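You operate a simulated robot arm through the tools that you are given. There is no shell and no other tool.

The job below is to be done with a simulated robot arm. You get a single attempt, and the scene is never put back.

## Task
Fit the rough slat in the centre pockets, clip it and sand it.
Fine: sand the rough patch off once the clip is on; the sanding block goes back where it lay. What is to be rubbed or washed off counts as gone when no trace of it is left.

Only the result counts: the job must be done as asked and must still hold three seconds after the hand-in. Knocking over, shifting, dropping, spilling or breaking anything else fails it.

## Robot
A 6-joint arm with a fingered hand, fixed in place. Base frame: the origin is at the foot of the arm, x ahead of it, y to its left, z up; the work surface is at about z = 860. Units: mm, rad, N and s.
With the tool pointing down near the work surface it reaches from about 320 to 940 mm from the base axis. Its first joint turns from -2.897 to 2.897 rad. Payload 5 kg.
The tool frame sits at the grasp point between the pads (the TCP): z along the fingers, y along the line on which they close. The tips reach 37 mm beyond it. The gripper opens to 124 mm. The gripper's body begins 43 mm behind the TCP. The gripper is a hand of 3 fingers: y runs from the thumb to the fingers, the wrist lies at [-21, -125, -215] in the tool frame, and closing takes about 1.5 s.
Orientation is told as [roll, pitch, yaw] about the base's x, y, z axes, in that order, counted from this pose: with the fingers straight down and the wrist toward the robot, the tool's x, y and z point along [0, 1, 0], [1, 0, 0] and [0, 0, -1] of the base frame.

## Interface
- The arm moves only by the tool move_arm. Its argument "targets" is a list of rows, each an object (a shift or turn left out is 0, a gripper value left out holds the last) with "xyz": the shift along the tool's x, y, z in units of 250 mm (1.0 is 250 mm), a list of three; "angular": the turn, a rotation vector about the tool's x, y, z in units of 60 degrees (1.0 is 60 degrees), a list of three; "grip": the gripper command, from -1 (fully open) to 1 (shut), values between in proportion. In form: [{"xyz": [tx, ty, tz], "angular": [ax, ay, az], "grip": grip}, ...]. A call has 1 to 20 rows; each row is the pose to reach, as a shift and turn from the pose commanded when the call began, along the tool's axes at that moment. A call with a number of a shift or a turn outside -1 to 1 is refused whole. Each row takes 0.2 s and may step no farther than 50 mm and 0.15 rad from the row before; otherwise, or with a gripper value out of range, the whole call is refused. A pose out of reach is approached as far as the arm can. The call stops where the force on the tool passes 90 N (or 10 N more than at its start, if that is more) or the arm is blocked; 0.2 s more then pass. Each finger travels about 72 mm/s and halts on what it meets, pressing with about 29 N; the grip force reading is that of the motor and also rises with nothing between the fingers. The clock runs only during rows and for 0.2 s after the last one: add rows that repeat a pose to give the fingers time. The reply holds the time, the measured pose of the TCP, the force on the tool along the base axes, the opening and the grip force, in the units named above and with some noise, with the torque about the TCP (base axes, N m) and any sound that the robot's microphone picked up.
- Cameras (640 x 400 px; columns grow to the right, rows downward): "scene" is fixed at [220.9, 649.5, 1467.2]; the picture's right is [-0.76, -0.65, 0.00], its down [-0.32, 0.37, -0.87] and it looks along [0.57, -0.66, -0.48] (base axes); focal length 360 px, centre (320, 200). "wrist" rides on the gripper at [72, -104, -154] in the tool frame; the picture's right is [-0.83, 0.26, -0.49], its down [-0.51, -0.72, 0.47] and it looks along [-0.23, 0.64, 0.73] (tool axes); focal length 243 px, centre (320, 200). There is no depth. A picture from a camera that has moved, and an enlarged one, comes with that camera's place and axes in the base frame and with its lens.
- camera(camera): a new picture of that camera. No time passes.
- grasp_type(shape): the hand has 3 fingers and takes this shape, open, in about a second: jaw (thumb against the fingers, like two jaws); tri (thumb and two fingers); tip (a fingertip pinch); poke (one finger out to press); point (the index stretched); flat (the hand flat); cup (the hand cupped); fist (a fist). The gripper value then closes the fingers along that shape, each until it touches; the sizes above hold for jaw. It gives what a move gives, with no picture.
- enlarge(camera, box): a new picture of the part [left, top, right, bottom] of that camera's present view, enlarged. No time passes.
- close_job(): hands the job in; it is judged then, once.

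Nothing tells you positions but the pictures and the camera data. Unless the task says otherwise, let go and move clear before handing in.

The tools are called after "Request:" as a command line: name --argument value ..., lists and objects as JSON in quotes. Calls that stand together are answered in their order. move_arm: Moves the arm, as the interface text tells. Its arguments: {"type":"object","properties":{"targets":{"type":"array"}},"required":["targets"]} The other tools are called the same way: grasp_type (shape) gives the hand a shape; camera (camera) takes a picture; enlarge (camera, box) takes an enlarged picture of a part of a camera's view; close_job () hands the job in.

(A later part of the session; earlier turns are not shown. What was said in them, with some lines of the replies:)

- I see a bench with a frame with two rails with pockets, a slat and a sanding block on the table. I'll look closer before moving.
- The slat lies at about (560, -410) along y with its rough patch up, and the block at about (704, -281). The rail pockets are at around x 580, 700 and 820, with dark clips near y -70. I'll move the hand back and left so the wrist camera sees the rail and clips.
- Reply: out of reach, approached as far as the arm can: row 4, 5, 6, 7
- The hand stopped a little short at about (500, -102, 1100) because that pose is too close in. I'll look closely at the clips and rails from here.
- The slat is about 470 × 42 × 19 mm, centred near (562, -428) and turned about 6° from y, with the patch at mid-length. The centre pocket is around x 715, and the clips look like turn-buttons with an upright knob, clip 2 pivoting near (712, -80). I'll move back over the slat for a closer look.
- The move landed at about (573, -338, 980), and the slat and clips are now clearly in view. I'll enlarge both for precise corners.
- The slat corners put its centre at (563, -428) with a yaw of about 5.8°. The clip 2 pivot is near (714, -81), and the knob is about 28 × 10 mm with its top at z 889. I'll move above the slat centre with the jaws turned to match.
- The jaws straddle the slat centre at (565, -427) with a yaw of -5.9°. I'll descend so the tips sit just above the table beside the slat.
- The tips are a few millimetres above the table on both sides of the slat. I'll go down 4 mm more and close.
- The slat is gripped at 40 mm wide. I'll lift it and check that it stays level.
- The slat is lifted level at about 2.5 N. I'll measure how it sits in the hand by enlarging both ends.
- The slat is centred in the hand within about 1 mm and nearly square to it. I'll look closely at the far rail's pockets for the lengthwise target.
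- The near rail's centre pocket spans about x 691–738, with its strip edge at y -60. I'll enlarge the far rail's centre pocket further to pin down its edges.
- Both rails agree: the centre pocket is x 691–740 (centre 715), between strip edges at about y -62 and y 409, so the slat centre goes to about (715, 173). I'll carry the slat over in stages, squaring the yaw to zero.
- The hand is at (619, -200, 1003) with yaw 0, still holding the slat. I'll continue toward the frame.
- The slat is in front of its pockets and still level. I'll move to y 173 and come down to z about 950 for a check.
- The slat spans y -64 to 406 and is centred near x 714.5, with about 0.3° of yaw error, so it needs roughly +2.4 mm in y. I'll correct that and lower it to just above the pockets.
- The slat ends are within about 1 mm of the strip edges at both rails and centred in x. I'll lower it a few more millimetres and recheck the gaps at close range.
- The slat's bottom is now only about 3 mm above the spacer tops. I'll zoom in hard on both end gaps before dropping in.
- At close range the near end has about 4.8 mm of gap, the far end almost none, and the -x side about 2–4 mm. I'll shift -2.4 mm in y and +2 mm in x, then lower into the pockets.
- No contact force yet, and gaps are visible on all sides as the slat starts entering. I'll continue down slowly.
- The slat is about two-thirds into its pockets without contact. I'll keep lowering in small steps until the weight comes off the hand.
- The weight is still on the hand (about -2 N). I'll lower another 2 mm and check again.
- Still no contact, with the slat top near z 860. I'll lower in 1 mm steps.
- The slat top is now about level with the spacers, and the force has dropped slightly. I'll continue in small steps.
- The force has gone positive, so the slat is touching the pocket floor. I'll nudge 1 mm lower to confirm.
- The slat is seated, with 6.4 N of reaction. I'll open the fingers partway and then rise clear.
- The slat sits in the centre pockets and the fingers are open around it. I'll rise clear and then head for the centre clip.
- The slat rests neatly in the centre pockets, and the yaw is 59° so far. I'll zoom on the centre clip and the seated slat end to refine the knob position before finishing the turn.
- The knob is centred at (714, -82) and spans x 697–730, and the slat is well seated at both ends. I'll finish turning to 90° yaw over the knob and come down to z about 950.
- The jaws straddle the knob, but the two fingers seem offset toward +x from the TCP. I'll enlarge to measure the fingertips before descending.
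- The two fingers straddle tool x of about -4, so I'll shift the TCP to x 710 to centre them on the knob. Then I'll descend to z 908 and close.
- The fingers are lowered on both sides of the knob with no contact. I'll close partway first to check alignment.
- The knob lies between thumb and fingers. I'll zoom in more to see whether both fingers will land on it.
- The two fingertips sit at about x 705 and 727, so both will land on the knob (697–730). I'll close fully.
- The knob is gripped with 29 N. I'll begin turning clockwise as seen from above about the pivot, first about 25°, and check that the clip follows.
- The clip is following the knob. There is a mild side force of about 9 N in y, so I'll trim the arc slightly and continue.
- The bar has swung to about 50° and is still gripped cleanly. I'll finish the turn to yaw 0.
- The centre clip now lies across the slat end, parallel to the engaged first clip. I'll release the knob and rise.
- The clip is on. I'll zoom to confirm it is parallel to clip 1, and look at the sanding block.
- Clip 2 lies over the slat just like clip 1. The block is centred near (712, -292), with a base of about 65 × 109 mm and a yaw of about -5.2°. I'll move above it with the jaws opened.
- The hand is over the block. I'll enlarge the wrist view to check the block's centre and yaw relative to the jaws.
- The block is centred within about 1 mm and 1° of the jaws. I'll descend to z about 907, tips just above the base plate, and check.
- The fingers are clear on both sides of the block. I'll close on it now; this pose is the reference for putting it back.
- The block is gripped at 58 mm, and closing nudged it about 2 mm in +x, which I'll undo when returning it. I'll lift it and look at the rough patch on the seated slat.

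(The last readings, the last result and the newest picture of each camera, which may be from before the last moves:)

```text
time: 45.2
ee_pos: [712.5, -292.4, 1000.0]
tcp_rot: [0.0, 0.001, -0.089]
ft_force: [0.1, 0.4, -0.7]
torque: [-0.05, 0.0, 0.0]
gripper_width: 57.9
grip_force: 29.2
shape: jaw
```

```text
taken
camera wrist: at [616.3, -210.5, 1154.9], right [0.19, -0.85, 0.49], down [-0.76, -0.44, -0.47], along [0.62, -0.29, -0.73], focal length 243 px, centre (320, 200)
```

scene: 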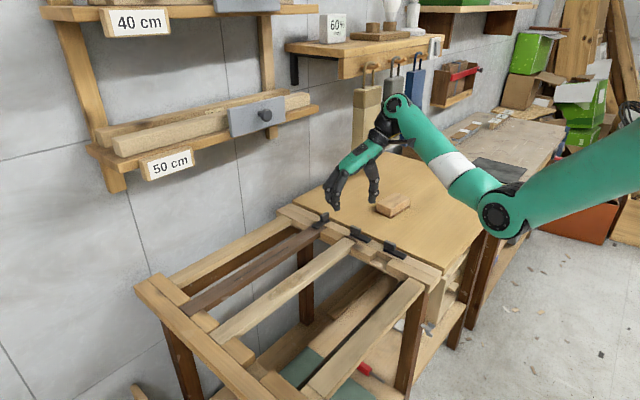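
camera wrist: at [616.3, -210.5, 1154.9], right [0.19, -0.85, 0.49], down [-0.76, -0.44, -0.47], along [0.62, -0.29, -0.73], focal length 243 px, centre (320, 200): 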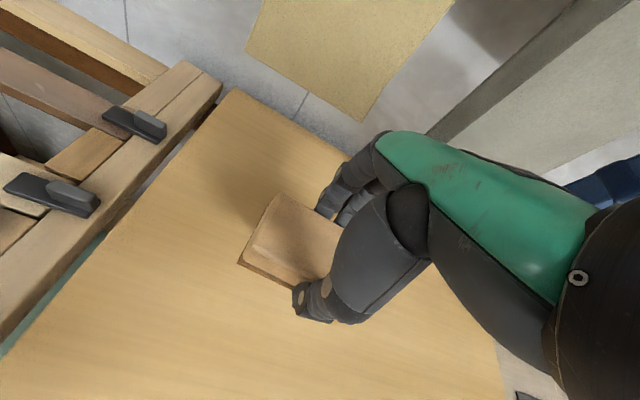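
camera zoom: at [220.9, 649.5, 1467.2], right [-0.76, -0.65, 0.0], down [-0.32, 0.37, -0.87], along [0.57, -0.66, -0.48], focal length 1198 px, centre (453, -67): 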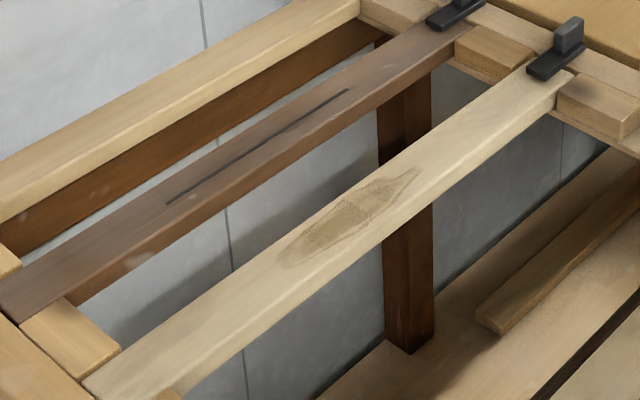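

The patch spans y 116–257 and is centred near (715, 187) on the slat. I'll carry the block over, squaring the yaw to 0.

Request:
move_arm --targets '[{"xyz": [0.153, -0.0117, 0], "angular": [0, 0, -0.014]}, {"xyz": [0.306, -0.0233, 0], "angular": [0, 0, -0.028]}, {"xyz": [0.459, -0.035, 0], "angular": [0, 0, -0.042]}, {"xyz": [0.611, -0.0467, 0], "angular": [0, 0, -0.056]}, {"xyz": [0.764, -0.0583, 0], "angular": [0, 0, -0.07]}, {"xyz": [0.917, -0.07, 0], "angular": [0, 0, -0.085]}, {"xyz": [0.917, -0.07, 0], "angular": [0, 0, -0.085]}]'

Request:
move_arm --targets '[{"xyz": [0.16, 0, 0]}, {"xyz": [0.32, 0, 0]}, {"xyz": [0.48, 0, 0]}, {"xyz": [0.64, 0, 0]}, {"xyz": [0.8, 0, 0]}, {"xyz": [0.96, 0, 0]}, {"xyz": [0.984, 0, 0.1]}, {"xyz": [0.984, 0, 0.2]}, {"xyz": [0.984, 0, 0.24]}, {"xyz": [0.984, 0, 0.24]}]'

Request:
camera --camera "wrist"

Request:
enlarge --camera "scene" --box '[200, 220, 360, 340]'

```text
time: 46.8
ee_pos: [715.8, -62.4, 999.8]
tcp_rot: [0.001, 0.0, 0.0]
ft_force: [-0.7, 0.0, -1.2]
torque: [-0.02, -0.02, -0.03]
gripper_width: 57.7
grip_force: 28.9
shape: jaw
```

```text
time: 49.0
ee_pos: [715.9, 181.7, 939.5]
tcp_rot: [0.001, 0.0, -0.001]
ft_force: [-0.6, 0.0, -1.9]
torque: [0.03, 0.0, 0.01]
gripper_width: 57.9
grip_force: 29.0
shape: jaw
```

```text
taken
camera wrist: at [611.6, 254.5, 1093.3], right [0.26, -0.83, 0.49], down [-0.72, -0.51, -0.47], along [0.64, -0.23, -0.73], focal length 243 px, centre (320, 200)
```

wrist: 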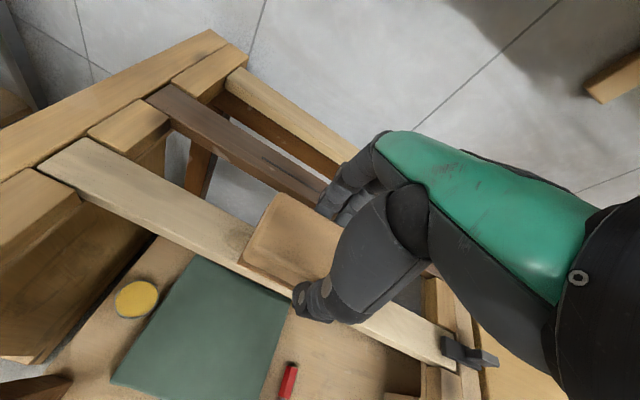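

```text
3.33 times, centred on (280, 280) of scene
camera zoom: at [220.9, 649.5, 1467.2], right [-0.76, -0.65, 0.0], down [-0.32, 0.37, -0.87], along [0.57, -0.66, -0.48], focal length 1198 px, centre (453, -67)
```

zoom: 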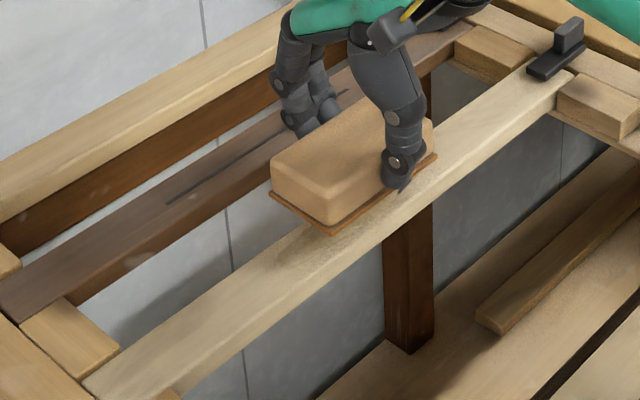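

The block hovers over the patch about 35 mm above the slat. I'll descend 30 mm and then approach gently.

Request:
move_arm --targets '[{"xyz": [0, 0, 0.06]}, {"xyz": [0, 0, 0.1]}, {"xyz": [0, 0, 0.12]}, {"xyz": [0, 0, 0.12]}]'

Request:
enlarge --camera "scene" --box '[240, 240, 320, 300]'

```text
time: 50.0
ee_pos: [715.5, 182.8, 908.7]
tcp_rot: [0.0, 0.0, 0.0]
ft_force: [-0.5, -1.3, -0.8]
torque: [0.01, 0.0, 0.01]
gripper_width: 57.6
grip_force: 29.1
shape: jaw
```

```text
6.67 times, centred on (280, 270) of scene
camera zoom: at [220.9, 649.5, 1467.2], right [-0.76, -0.65, 0.0], down [-0.32, 0.37, -0.87], along [0.57, -0.66, -0.48], focal length 2397 px, centre (587, -267)
```

zoom: 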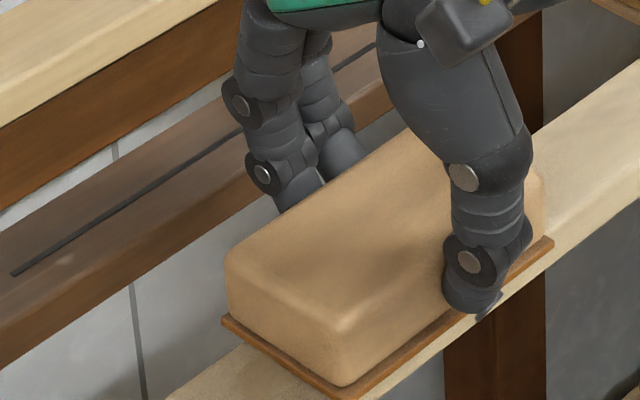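

The block is a few millimetres above the slat with no contact force. I'll step down slowly until it presses.

Request:
move_arm --targets '[{"xyz": [0, 0, 0.006]}, {"xyz": [0, 0, 0.012]}, {"xyz": [0, 0, 0.012]}]'

Request:
move_arm --targets '[{"xyz": [0, 0, 0.004]}, {"xyz": [0, 0, 0.006]}, {"xyz": [0, 0, 0.006]}]'

```text
time: 50.8
ee_pos: [715.4, 183.8, 905.8]
tcp_rot: [0.0, -0.002, 0.0]
ft_force: [-0.5, -0.1, 4.8]
torque: [0.01, 0.07, 0.0]
gripper_width: 57.7
grip_force: 29.1
shape: jaw
```

```text
time: 51.6
ee_pos: [715.2, 183.9, 906.0]
tcp_rot: [-0.001, -0.004, 0.001]
ft_force: [0.3, 0.3, 14.3]
torque: [0.01, 0.03, 0.03]
gripper_width: 58.2
grip_force: 29.0
shape: jaw
```

The block presses the slat with about 14 N. I'll rub along the slat with strokes that cover the whole patch.

Request:
move_arm --targets '[{"xyz": [0.1, 0, 0]}, {"xyz": [0.2, 0, 0]}, {"xyz": [0.24, 0, 0]}, {"xyz": [0.12, 0, 0]}, {"xyz": [0, 0, 0]}, {"xyz": [-0.12, 0, 0]}, {"xyz": [-0.24, 0, 0]}, {"xyz": [-0.12, 0, 0]}, {"xyz": [0, 0, 0]}, {"xyz": [0.12, 0, 0]}, {"xyz": [0.24, 0, 0]}, {"xyz": [0.12, 0, 0]}, {"xyz": [0, 0, 0]}, {"xyz": [-0.12, 0, 0]}, {"xyz": [-0.24, 0, 0]}, {"xyz": [-0.12, 0, 0]}, {"xyz": [0, 0, 0]}]'

Request:
camera --camera "wrist"

Request:
enlarge --camera "scene" --box '[200, 220, 360, 340]'

```text
time: 55.2
ee_pos: [716.0, 183.7, 905.0]
tcp_rot: [0.002, 0.0, -0.002]
ft_force: [0.0, -6.1, 20.1]
torque: [-0.16, -0.11, 0.02]
gripper_width: 58.8
grip_force: 29.4
shape: jaw
```

```text
taken
camera wrist: at [612.0, 255.5, 1059.4], right [0.26, -0.83, 0.49], down [-0.72, -0.51, -0.47], along [0.64, -0.23, -0.73], focal length 243 px, centre (320, 200)
```

wrist: 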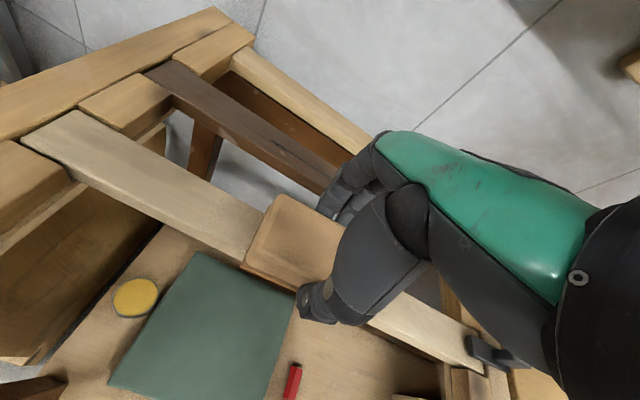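

```text
3.33 times, centred on (280, 280) of scene
camera zoom: at [220.9, 649.5, 1467.2], right [-0.76, -0.65, 0.0], down [-0.32, 0.37, -0.87], along [0.57, -0.66, -0.48], focal length 1198 px, centre (453, -67)
```

zoom: 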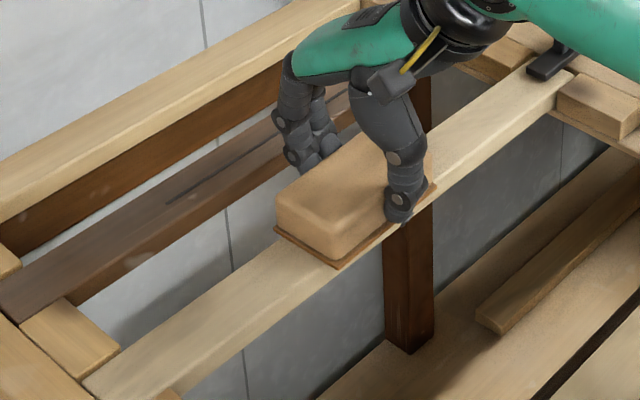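

I've done two full strokes each way at 14–20 N. I'll lift the block to see what remains of the patch.

Request:
move_arm --targets '[{"xyz": [0, 0, -0.04]}, {"xyz": [0, 0, -0.16]}, {"xyz": [0, 0, -0.3]}, {"xyz": [0, 0, -0.4]}, {"xyz": [0, 0, -0.4]}]'

Request:
enlarge --camera "scene" --box '[220, 230, 330, 310]'

Request:
camera --camera "wrist"

```text
time: 56.4
ee_pos: [713.9, 184.3, 1003.9]
tcp_rot: [0.0, 0.0, -0.001]
ft_force: [0.9, -0.1, -1.4]
torque: [-0.02, 0.02, -0.01]
gripper_width: 58.5
grip_force: 29.0
shape: jaw
```

```text
5.00 times, centred on (275, 270) of scene
camera zoom: at [220.9, 649.5, 1467.2], right [-0.76, -0.65, 0.0], down [-0.32, 0.37, -0.87], along [0.57, -0.66, -0.48], focal length 1797 px, centre (545, -150)
```

zoom: 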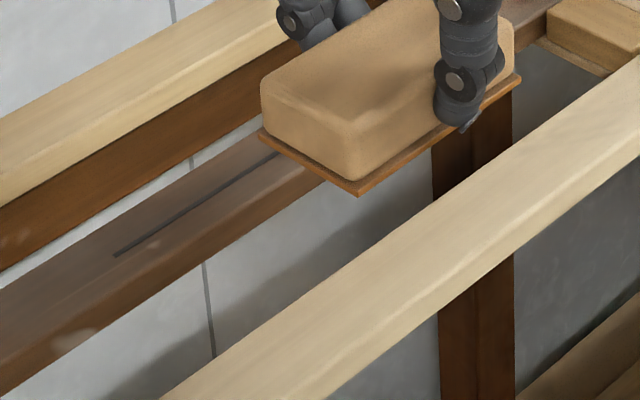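

```text
taken
camera wrist: at [610.3, 256.0, 1157.2], right [0.26, -0.83, 0.49], down [-0.72, -0.51, -0.47], along [0.64, -0.23, -0.73], focal length 243 px, centre (320, 200)
```

wrist: 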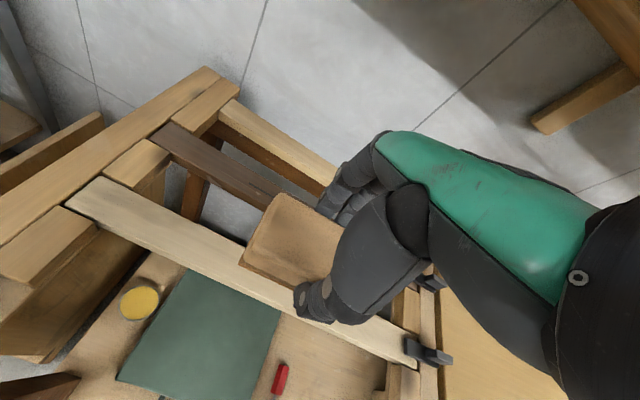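

The patch appears gone. I'll zoom closely over its former area to look for any trace.

Request:
enlarge --camera "scene" --box '[255, 258, 320, 308]'

Request:
enlarge --camera "scene" --box '[280, 235, 350, 290]'

Request:
enlarge --camera "scene" --box '[205, 280, 285, 345]'

```text
8.00 times, centred on (288, 283) of scene
camera zoom: at [220.9, 649.5, 1467.2], right [-0.76, -0.65, 0.0], down [-0.32, 0.37, -0.87], along [0.57, -0.66, -0.48], focal length 2876 px, centre (580, -464)
```

zoom: 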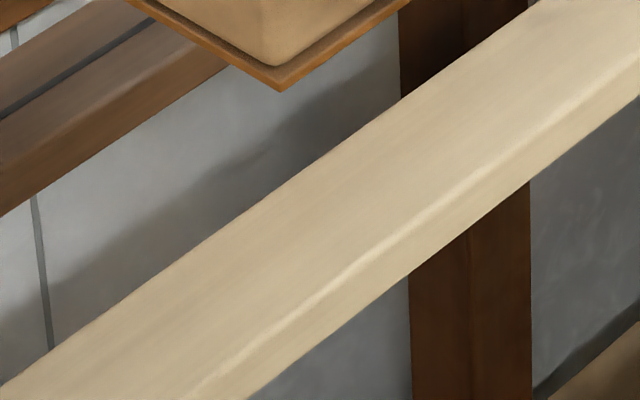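

```text
7.27 times, centred on (315, 262) of scene
camera zoom: at [220.9, 649.5, 1467.2], right [-0.76, -0.65, 0.0], down [-0.32, 0.37, -0.87], along [0.57, -0.66, -0.48], focal length 2614 px, centre (356, -254)
```

zoom: 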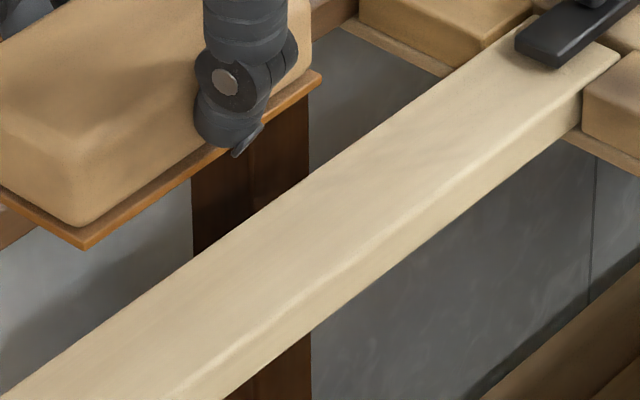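

```text
6.15 times, centred on (245, 312) of scene
camera zoom: at [220.9, 649.5, 1467.2], right [-0.76, -0.65, 0.0], down [-0.32, 0.37, -0.87], along [0.57, -0.66, -0.48], focal length 2212 px, centre (782, -492)
```

zoom: 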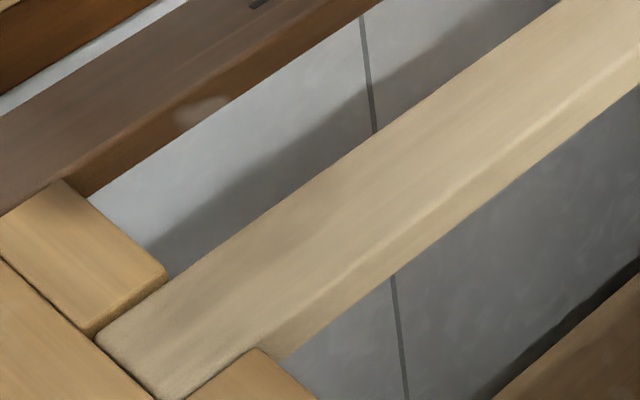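

I see no trace, but I'll do one more set of strokes over the whole area to be certain.

Request:
move_arm --targets '[{"xyz": [0, 0, 0.12]}, {"xyz": [0, 0, 0.24]}, {"xyz": [0, 0, 0.34]}, {"xyz": [0, 0, 0.38]}, {"xyz": [0, 0, 0.39]}, {"xyz": [0, 0, 0.397]}, {"xyz": [0.12, 0, 0.397]}, {"xyz": [0.24, 0, 0.397]}, {"xyz": [0.12, 0.01, 0.397]}, {"xyz": [0, 0.01, 0.397]}, {"xyz": [-0.12, 0.01, 0.397]}, {"xyz": [-0.24, 0.01, 0.397]}, {"xyz": [-0.12, -0.01, 0.397]}, {"xyz": [0, -0.01, 0.397]}, {"xyz": [0.12, -0.01, 0.397]}, {"xyz": [0.24, -0.01, 0.397]}, {"xyz": [0.12, 0, 0.397]}, {"xyz": [0, 0, 0.397]}, {"xyz": [-0.12, 0, 0.397]}, {"xyz": [-0.24, 0, 0.397]}]'

```text
time: 60.6
ee_pos: [715.3, 123.6, 906.3]
tcp_rot: [0.001, -0.002, -0.001]
ft_force: [0.0, 1.6, 6.4]
torque: [0.03, 0.02, 0.01]
gripper_width: 58.3
grip_force: 29.3
shape: jaw
```

The force is now about 6 N, so I'll press slightly more and make another set of strokes before lifting.

Request:
move_arm --targets '[{"xyz": [0, 0, 0.004]}, {"xyz": [0.12, 0, 0.004]}, {"xyz": [0.24, 0, 0.004]}, {"xyz": [0.36, 0, 0.004]}, {"xyz": [0.48, 0, 0.004]}, {"xyz": [0.36, 0, 0.004]}, {"xyz": [0.24, 0, 0.004]}, {"xyz": [0.12, 0, 0.004]}, {"xyz": [0, 0, 0.004]}, {"xyz": [0.12, 0, 0.004]}, {"xyz": [0.24, 0, 0.004]}, {"xyz": [0.36, 0, 0.004]}, {"xyz": [0.48, 0, 0.004]}, {"xyz": [0.36, 0, 0.004]}, {"xyz": [0.24, 0, 0.004]}, {"xyz": [0.24, 0, 0.004]}]'

Request:
move_arm --targets '[{"xyz": [0, 0, -0.04]}, {"xyz": [0, 0, -0.16]}, {"xyz": [-0.1, 0, -0.3]}, {"xyz": [-0.25, 0, -0.4]}, {"xyz": [-0.42, 0, -0.4]}, {"xyz": [-0.6, 0, -0.4]}, {"xyz": [-0.78, 0, -0.4]}, {"xyz": [-0.96, 0, -0.4]}, {"xyz": [-0.96, 0, -0.4]}]'

Request:
camera --camera "scene"

Request:
enlarge --camera "scene" --box '[240, 230, 350, 310]'

Request:
camera --camera "wrist"

```text
time: 64.0
ee_pos: [715.8, 184.0, 904.5]
tcp_rot: [0.0, -0.002, 0.0]
ft_force: [-0.2, 7.2, 23.7]
torque: [0.23, 0.14, -0.03]
gripper_width: 59.0
grip_force: 29.6
shape: jaw
```

```text
time: 66.0
ee_pos: [717.0, -58.1, 1003.8]
tcp_rot: [-0.001, 0.0, 0.001]
ft_force: [-0.9, -0.1, -1.4]
torque: [0.02, -0.01, -0.01]
gripper_width: 58.1
grip_force: 29.0
shape: jaw
```

```text
taken
```

scene: 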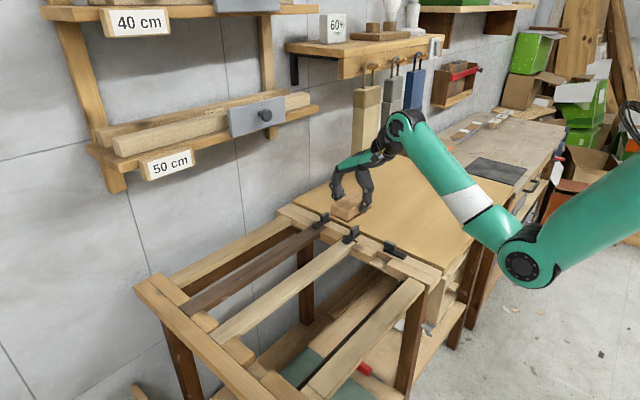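

```text
5.00 times, centred on (295, 270) of scene
camera zoom: at [220.9, 649.5, 1467.2], right [-0.76, -0.65, 0.0], down [-0.32, 0.37, -0.87], along [0.57, -0.66, -0.48], focal length 1797 px, centre (445, -150)
```

zoom: 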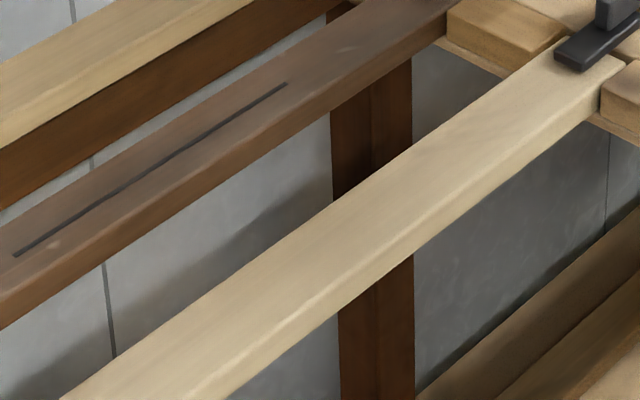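

```text
taken
camera wrist: at [611.8, 13.4, 1158.0], right [0.26, -0.83, 0.49], down [-0.72, -0.51, -0.47], along [0.64, -0.23, -0.73], focal length 243 px, centre (320, 200)
```

wrist: 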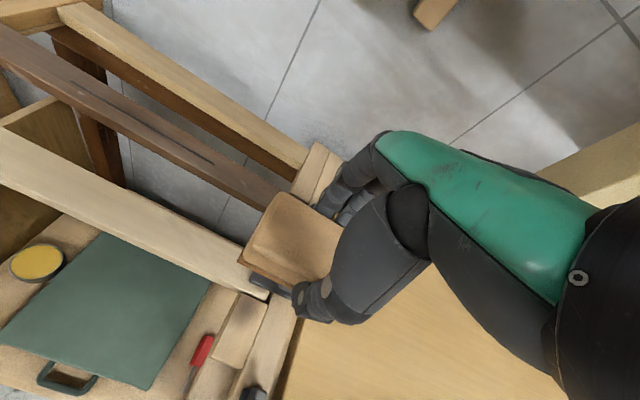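

The patch is completely gone and the clip is still on. I'll carry the block back to its original spot at yaw -5.1°, with the 2 mm x correction.

Request:
move_arm --targets '[{"xyz": [-0.15, -0.003, 0], "angular": [0, 0, 0.014]}, {"xyz": [-0.3, -0.006, 0], "angular": [0, 0, 0.028]}, {"xyz": [-0.45, -0.01, 0], "angular": [0, 0, 0.042]}, {"xyz": [-0.6, -0.013, 0], "angular": [0, 0, 0.056]}, {"xyz": [-0.75, -0.016, 0], "angular": [0, 0, 0.07]}, {"xyz": [-0.88, -0.019, 0], "angular": [0, 0, 0.08]}, {"xyz": [-0.9436, -0.0203, 0.06], "angular": [0, 0, 0.085]}, {"xyz": [-0.9436, -0.0203, 0.16], "angular": [0, 0, 0.085]}, {"xyz": [-0.9436, -0.0203, 0.26], "angular": [0, 0, 0.085]}, {"xyz": [-0.9436, -0.0203, 0.34], "angular": [0, 0, 0.085]}, {"xyz": [-0.9436, -0.0203, 0.34], "angular": [0, 0, 0.085]}]'

Request:
enlarge --camera "scene" --box '[365, 180, 425, 225]'

Request:
camera --camera "wrist"

```text
time: 68.4
ee_pos: [708.9, -294.0, 920.6]
tcp_rot: [0.001, 0.001, -0.089]
ft_force: [-0.5, 0.4, 0.0]
torque: [0.01, 0.0, -0.01]
gripper_width: 58.2
grip_force: 29.0
shape: jaw
```

```text
8.89 times, centred on (395, 202) of scene
camera zoom: at [220.9, 649.5, 1467.2], right [-0.76, -0.65, 0.0], down [-0.32, 0.37, -0.87], along [0.57, -0.66, -0.48], focal length 3196 px, centre (-347, 178)
```

zoom: 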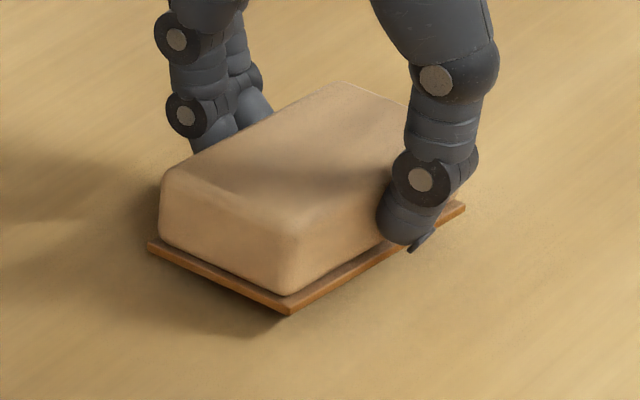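

```text
taken
camera wrist: at [611.6, -212.6, 1074.6], right [0.19, -0.85, 0.49], down [-0.76, -0.44, -0.47], along [0.62, -0.29, -0.73], focal length 243 px, centre (320, 200)
```

wrist: 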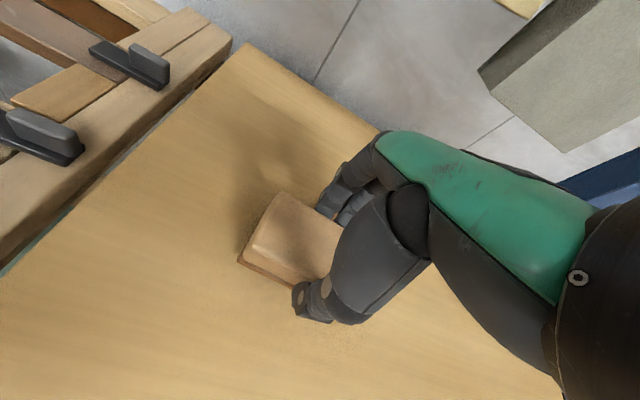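

The block is about 12 mm above its place. I'll lower it to just above the table and compare it with the original corner positions in the picture.

Request:
move_arm --targets '[{"xyz": [0, 0, 0.016]}, {"xyz": [0, 0, 0.03]}, {"xyz": [0, 0, 0.036]}, {"xyz": [0, 0, 0.036]}, {"xyz": [0, 0, 0.036]}]'

Request:
enlarge --camera "scene" --box '[365, 180, 425, 225]'

```text
time: 69.6
ee_pos: [711.3, -293.7, 909.4]
tcp_rot: [-0.001, 0.0, -0.088]
ft_force: [-0.3, -0.1, -0.9]
torque: [-0.01, 0.01, -0.01]
gripper_width: 58.0
grip_force: 28.7
shape: jaw
```

```text
8.89 times, centred on (395, 202) of scene
camera zoom: at [220.9, 649.5, 1467.2], right [-0.76, -0.65, 0.0], down [-0.32, 0.37, -0.87], along [0.57, -0.66, -0.48], focal length 3196 px, centre (-347, 178)
```

zoom: 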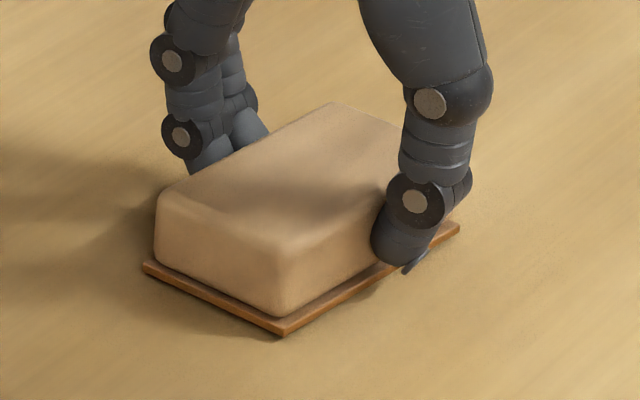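

The block matches the original corners within about 1 mm. I'll shift +1 mm in x and set it down gently.

Request:
move_arm --targets '[{"xyz": [0, 0.004, 0]}, {"xyz": [0, 0.004, 0.004]}, {"xyz": [0, 0.004, 0.008]}, {"xyz": [0, 0.004, 0.008]}]'

```text
time: 70.6
ee_pos: [711.4, -292.1, 908.6]
tcp_rot: [-0.001, -0.002, -0.087]
ft_force: [0.0, 0.3, -1.6]
torque: [0.04, -0.01, 0.02]
gripper_width: 58.2
grip_force: 28.3
shape: jaw
```

No contact yet, so I'll lower another 1 mm.

Request:
move_arm --targets '[{"xyz": [0, 0, 0.002]}, {"xyz": [0, 0, 0.004]}, {"xyz": [0, 0, 0.004]}]'

Request:
enlarge --camera "scene" --box '[365, 180, 425, 225]'

```text
time: 71.4
ee_pos: [710.3, -292.3, 908.8]
tcp_rot: [-0.001, -0.001, -0.087]
ft_force: [-0.2, -0.1, 1.2]
torque: [0.0, -0.03, 0.01]
gripper_width: 58.3
grip_force: 28.9
shape: jaw
```

```text
8.89 times, centred on (395, 202) of scene
camera zoom: at [220.9, 649.5, 1467.2], right [-0.76, -0.65, 0.0], down [-0.32, 0.37, -0.87], along [0.57, -0.66, -0.48], focal length 3196 px, centre (-347, 178)
```

zoom: 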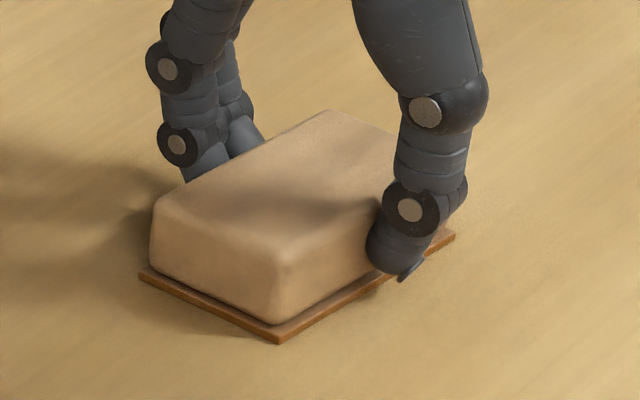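

The block is back on the table with its corners within about 1 mm of the original. I'll release it slowly and rise.

Request:
move_arm --targets '[{"xyz": [0, 0, 0.001], "grip": 0.0}, {"xyz": [0, 0, 0.001], "grip": -0.3}, {"xyz": [0, 0, 0.001], "grip": -0.6}, {"xyz": [0, 0, 0.001], "grip": -0.8}, {"xyz": [0, 0, 0.001], "grip": -0.8}, {"xyz": [0, 0, 0.001], "grip": -0.8}]'

Request:
move_arm --targets '[{"xyz": [0, 0, -0.08]}, {"xyz": [0, 0, -0.2]}, {"xyz": [0, 0, -0.36]}, {"xyz": [0, 0, -0.5]}, {"xyz": [0, 0, -0.6]}, {"xyz": [0, 0, -0.6]}]'

Request:
camera --camera "scene"

Request:
enlarge --camera "scene" --box '[365, 180, 425, 225]'

Request:
camera --camera "wrist"

```text
time: 72.8
ee_pos: [710.4, -293.2, 907.5]
tcp_rot: [-0.001, -0.001, -0.088]
ft_force: [-0.8, 0.5, -0.2]
torque: [0.0, 0.0, 0.03]
gripper_width: 111.4
grip_force: 0.0
shape: jaw
```

```text
time: 74.2
ee_pos: [712.1, -292.1, 1058.0]
tcp_rot: [0.0, -0.002, -0.09]
ft_force: [0.0, -0.2, 0.2]
torque: [0.0, -0.02, 0.0]
gripper_width: 111.4
grip_force: 0.1
shape: jaw
```

```text
taken
```

scene: 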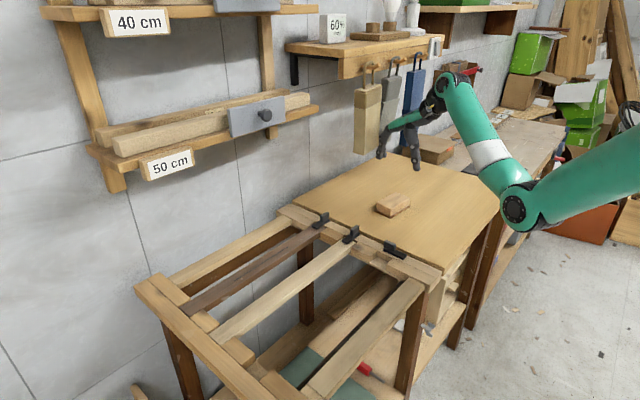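

```text
8.89 times, centred on (395, 202) of scene
camera zoom: at [220.9, 649.5, 1467.2], right [-0.76, -0.65, 0.0], down [-0.32, 0.37, -0.87], along [0.57, -0.66, -0.48], focal length 3196 px, centre (-347, 178)
```

zoom: 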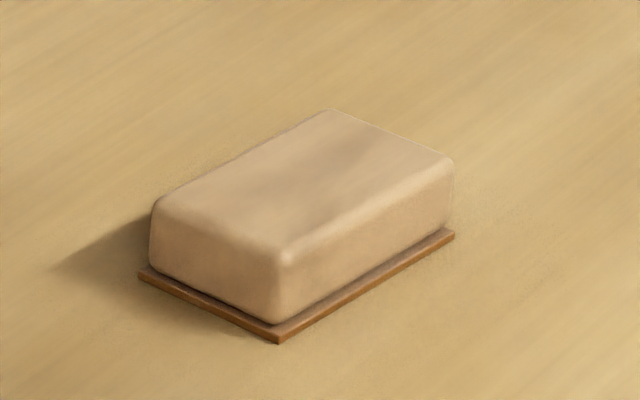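

```text
taken
camera wrist: at [614.3, -211.0, 1211.2], right [0.19, -0.85, 0.49], down [-0.76, -0.44, -0.47], along [0.62, -0.29, -0.73], focal length 243 px, centre (320, 200)
```

wrist: 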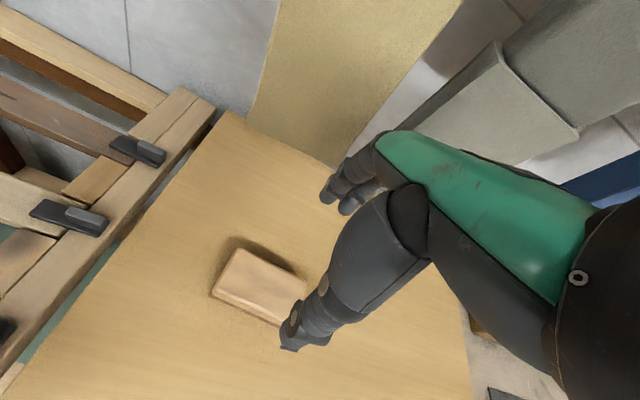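

The block lies where it was within about 1 mm. I'll do a last close check of the slat, its ends and the clip with nothing in the way.

Request:
enlarge --camera "scene" --box '[255, 250, 335, 310]'

Request:
enlarge --camera "scene" --box '[310, 205, 390, 265]'

Request:
enlarge --camera "scene" --box '[190, 290, 270, 350]'

```text
6.67 times, centred on (295, 280) of scene
camera zoom: at [220.9, 649.5, 1467.2], right [-0.76, -0.65, 0.0], down [-0.32, 0.37, -0.87], along [0.57, -0.66, -0.48], focal length 2397 px, centre (487, -333)
```

zoom: 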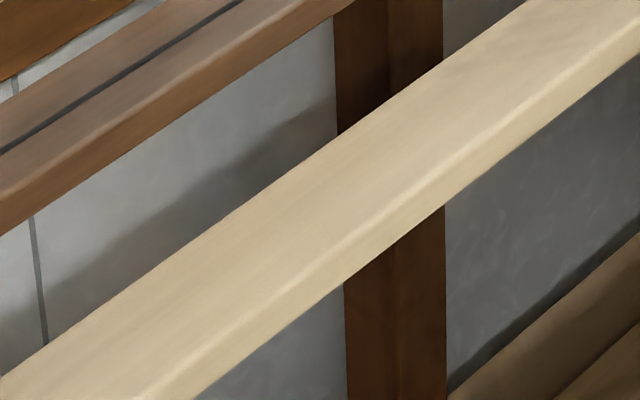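

```text
6.67 times, centred on (350, 235) of scene
camera zoom: at [220.9, 649.5, 1467.2], right [-0.76, -0.65, 0.0], down [-0.32, 0.37, -0.87], along [0.57, -0.66, -0.48], focal length 2397 px, centre (120, -33)
```

zoom: 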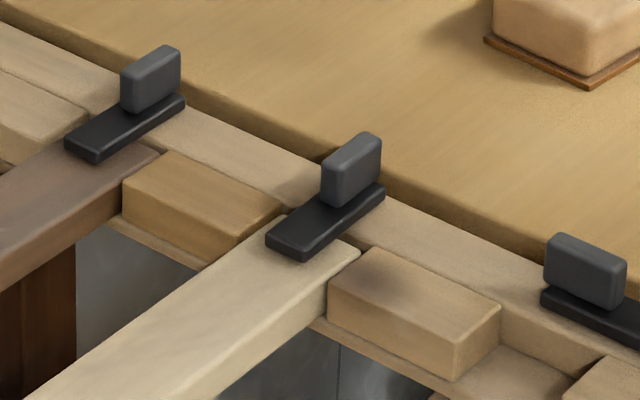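

```text
6.67 times, centred on (230, 320) of scene
camera zoom: at [220.9, 649.5, 1467.2], right [-0.76, -0.65, 0.0], down [-0.32, 0.37, -0.87], along [0.57, -0.66, -0.48], focal length 2397 px, centre (920, -600)
```

zoom: 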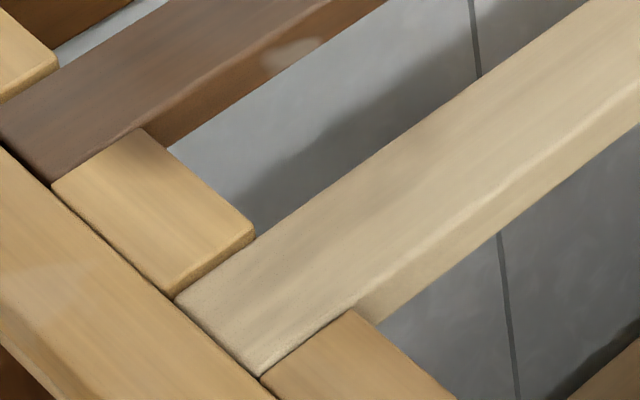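

The slat sits in both centre pockets, the clip lies across its end, the patch is gone without trace, and the block is back in its place. The hand is open and well clear, so I'm handing the job in.

Request:
close_job

```text
The job is handed in.
```

The rough slat is fitted in the centre pockets and clipped, and its rough patch is sanded off. I've handed the job in; no verdict came back.

- **Slat:** it rests on the floor of both centre pockets.
- **Clip:** the centre clip is turned across the slat's end, parallel to the one already on the first slat.
- **Patch:** I sanded it after the clip was on, with several passes over the whole area. No trace shows in the close-up pictures.
- **Sanding block:** it is back where it lay, within about 1–2 mm judging by its corners in the pictures.

Nothing else was knocked or moved that I could see. The hand was open and clear of everything when I handed in.
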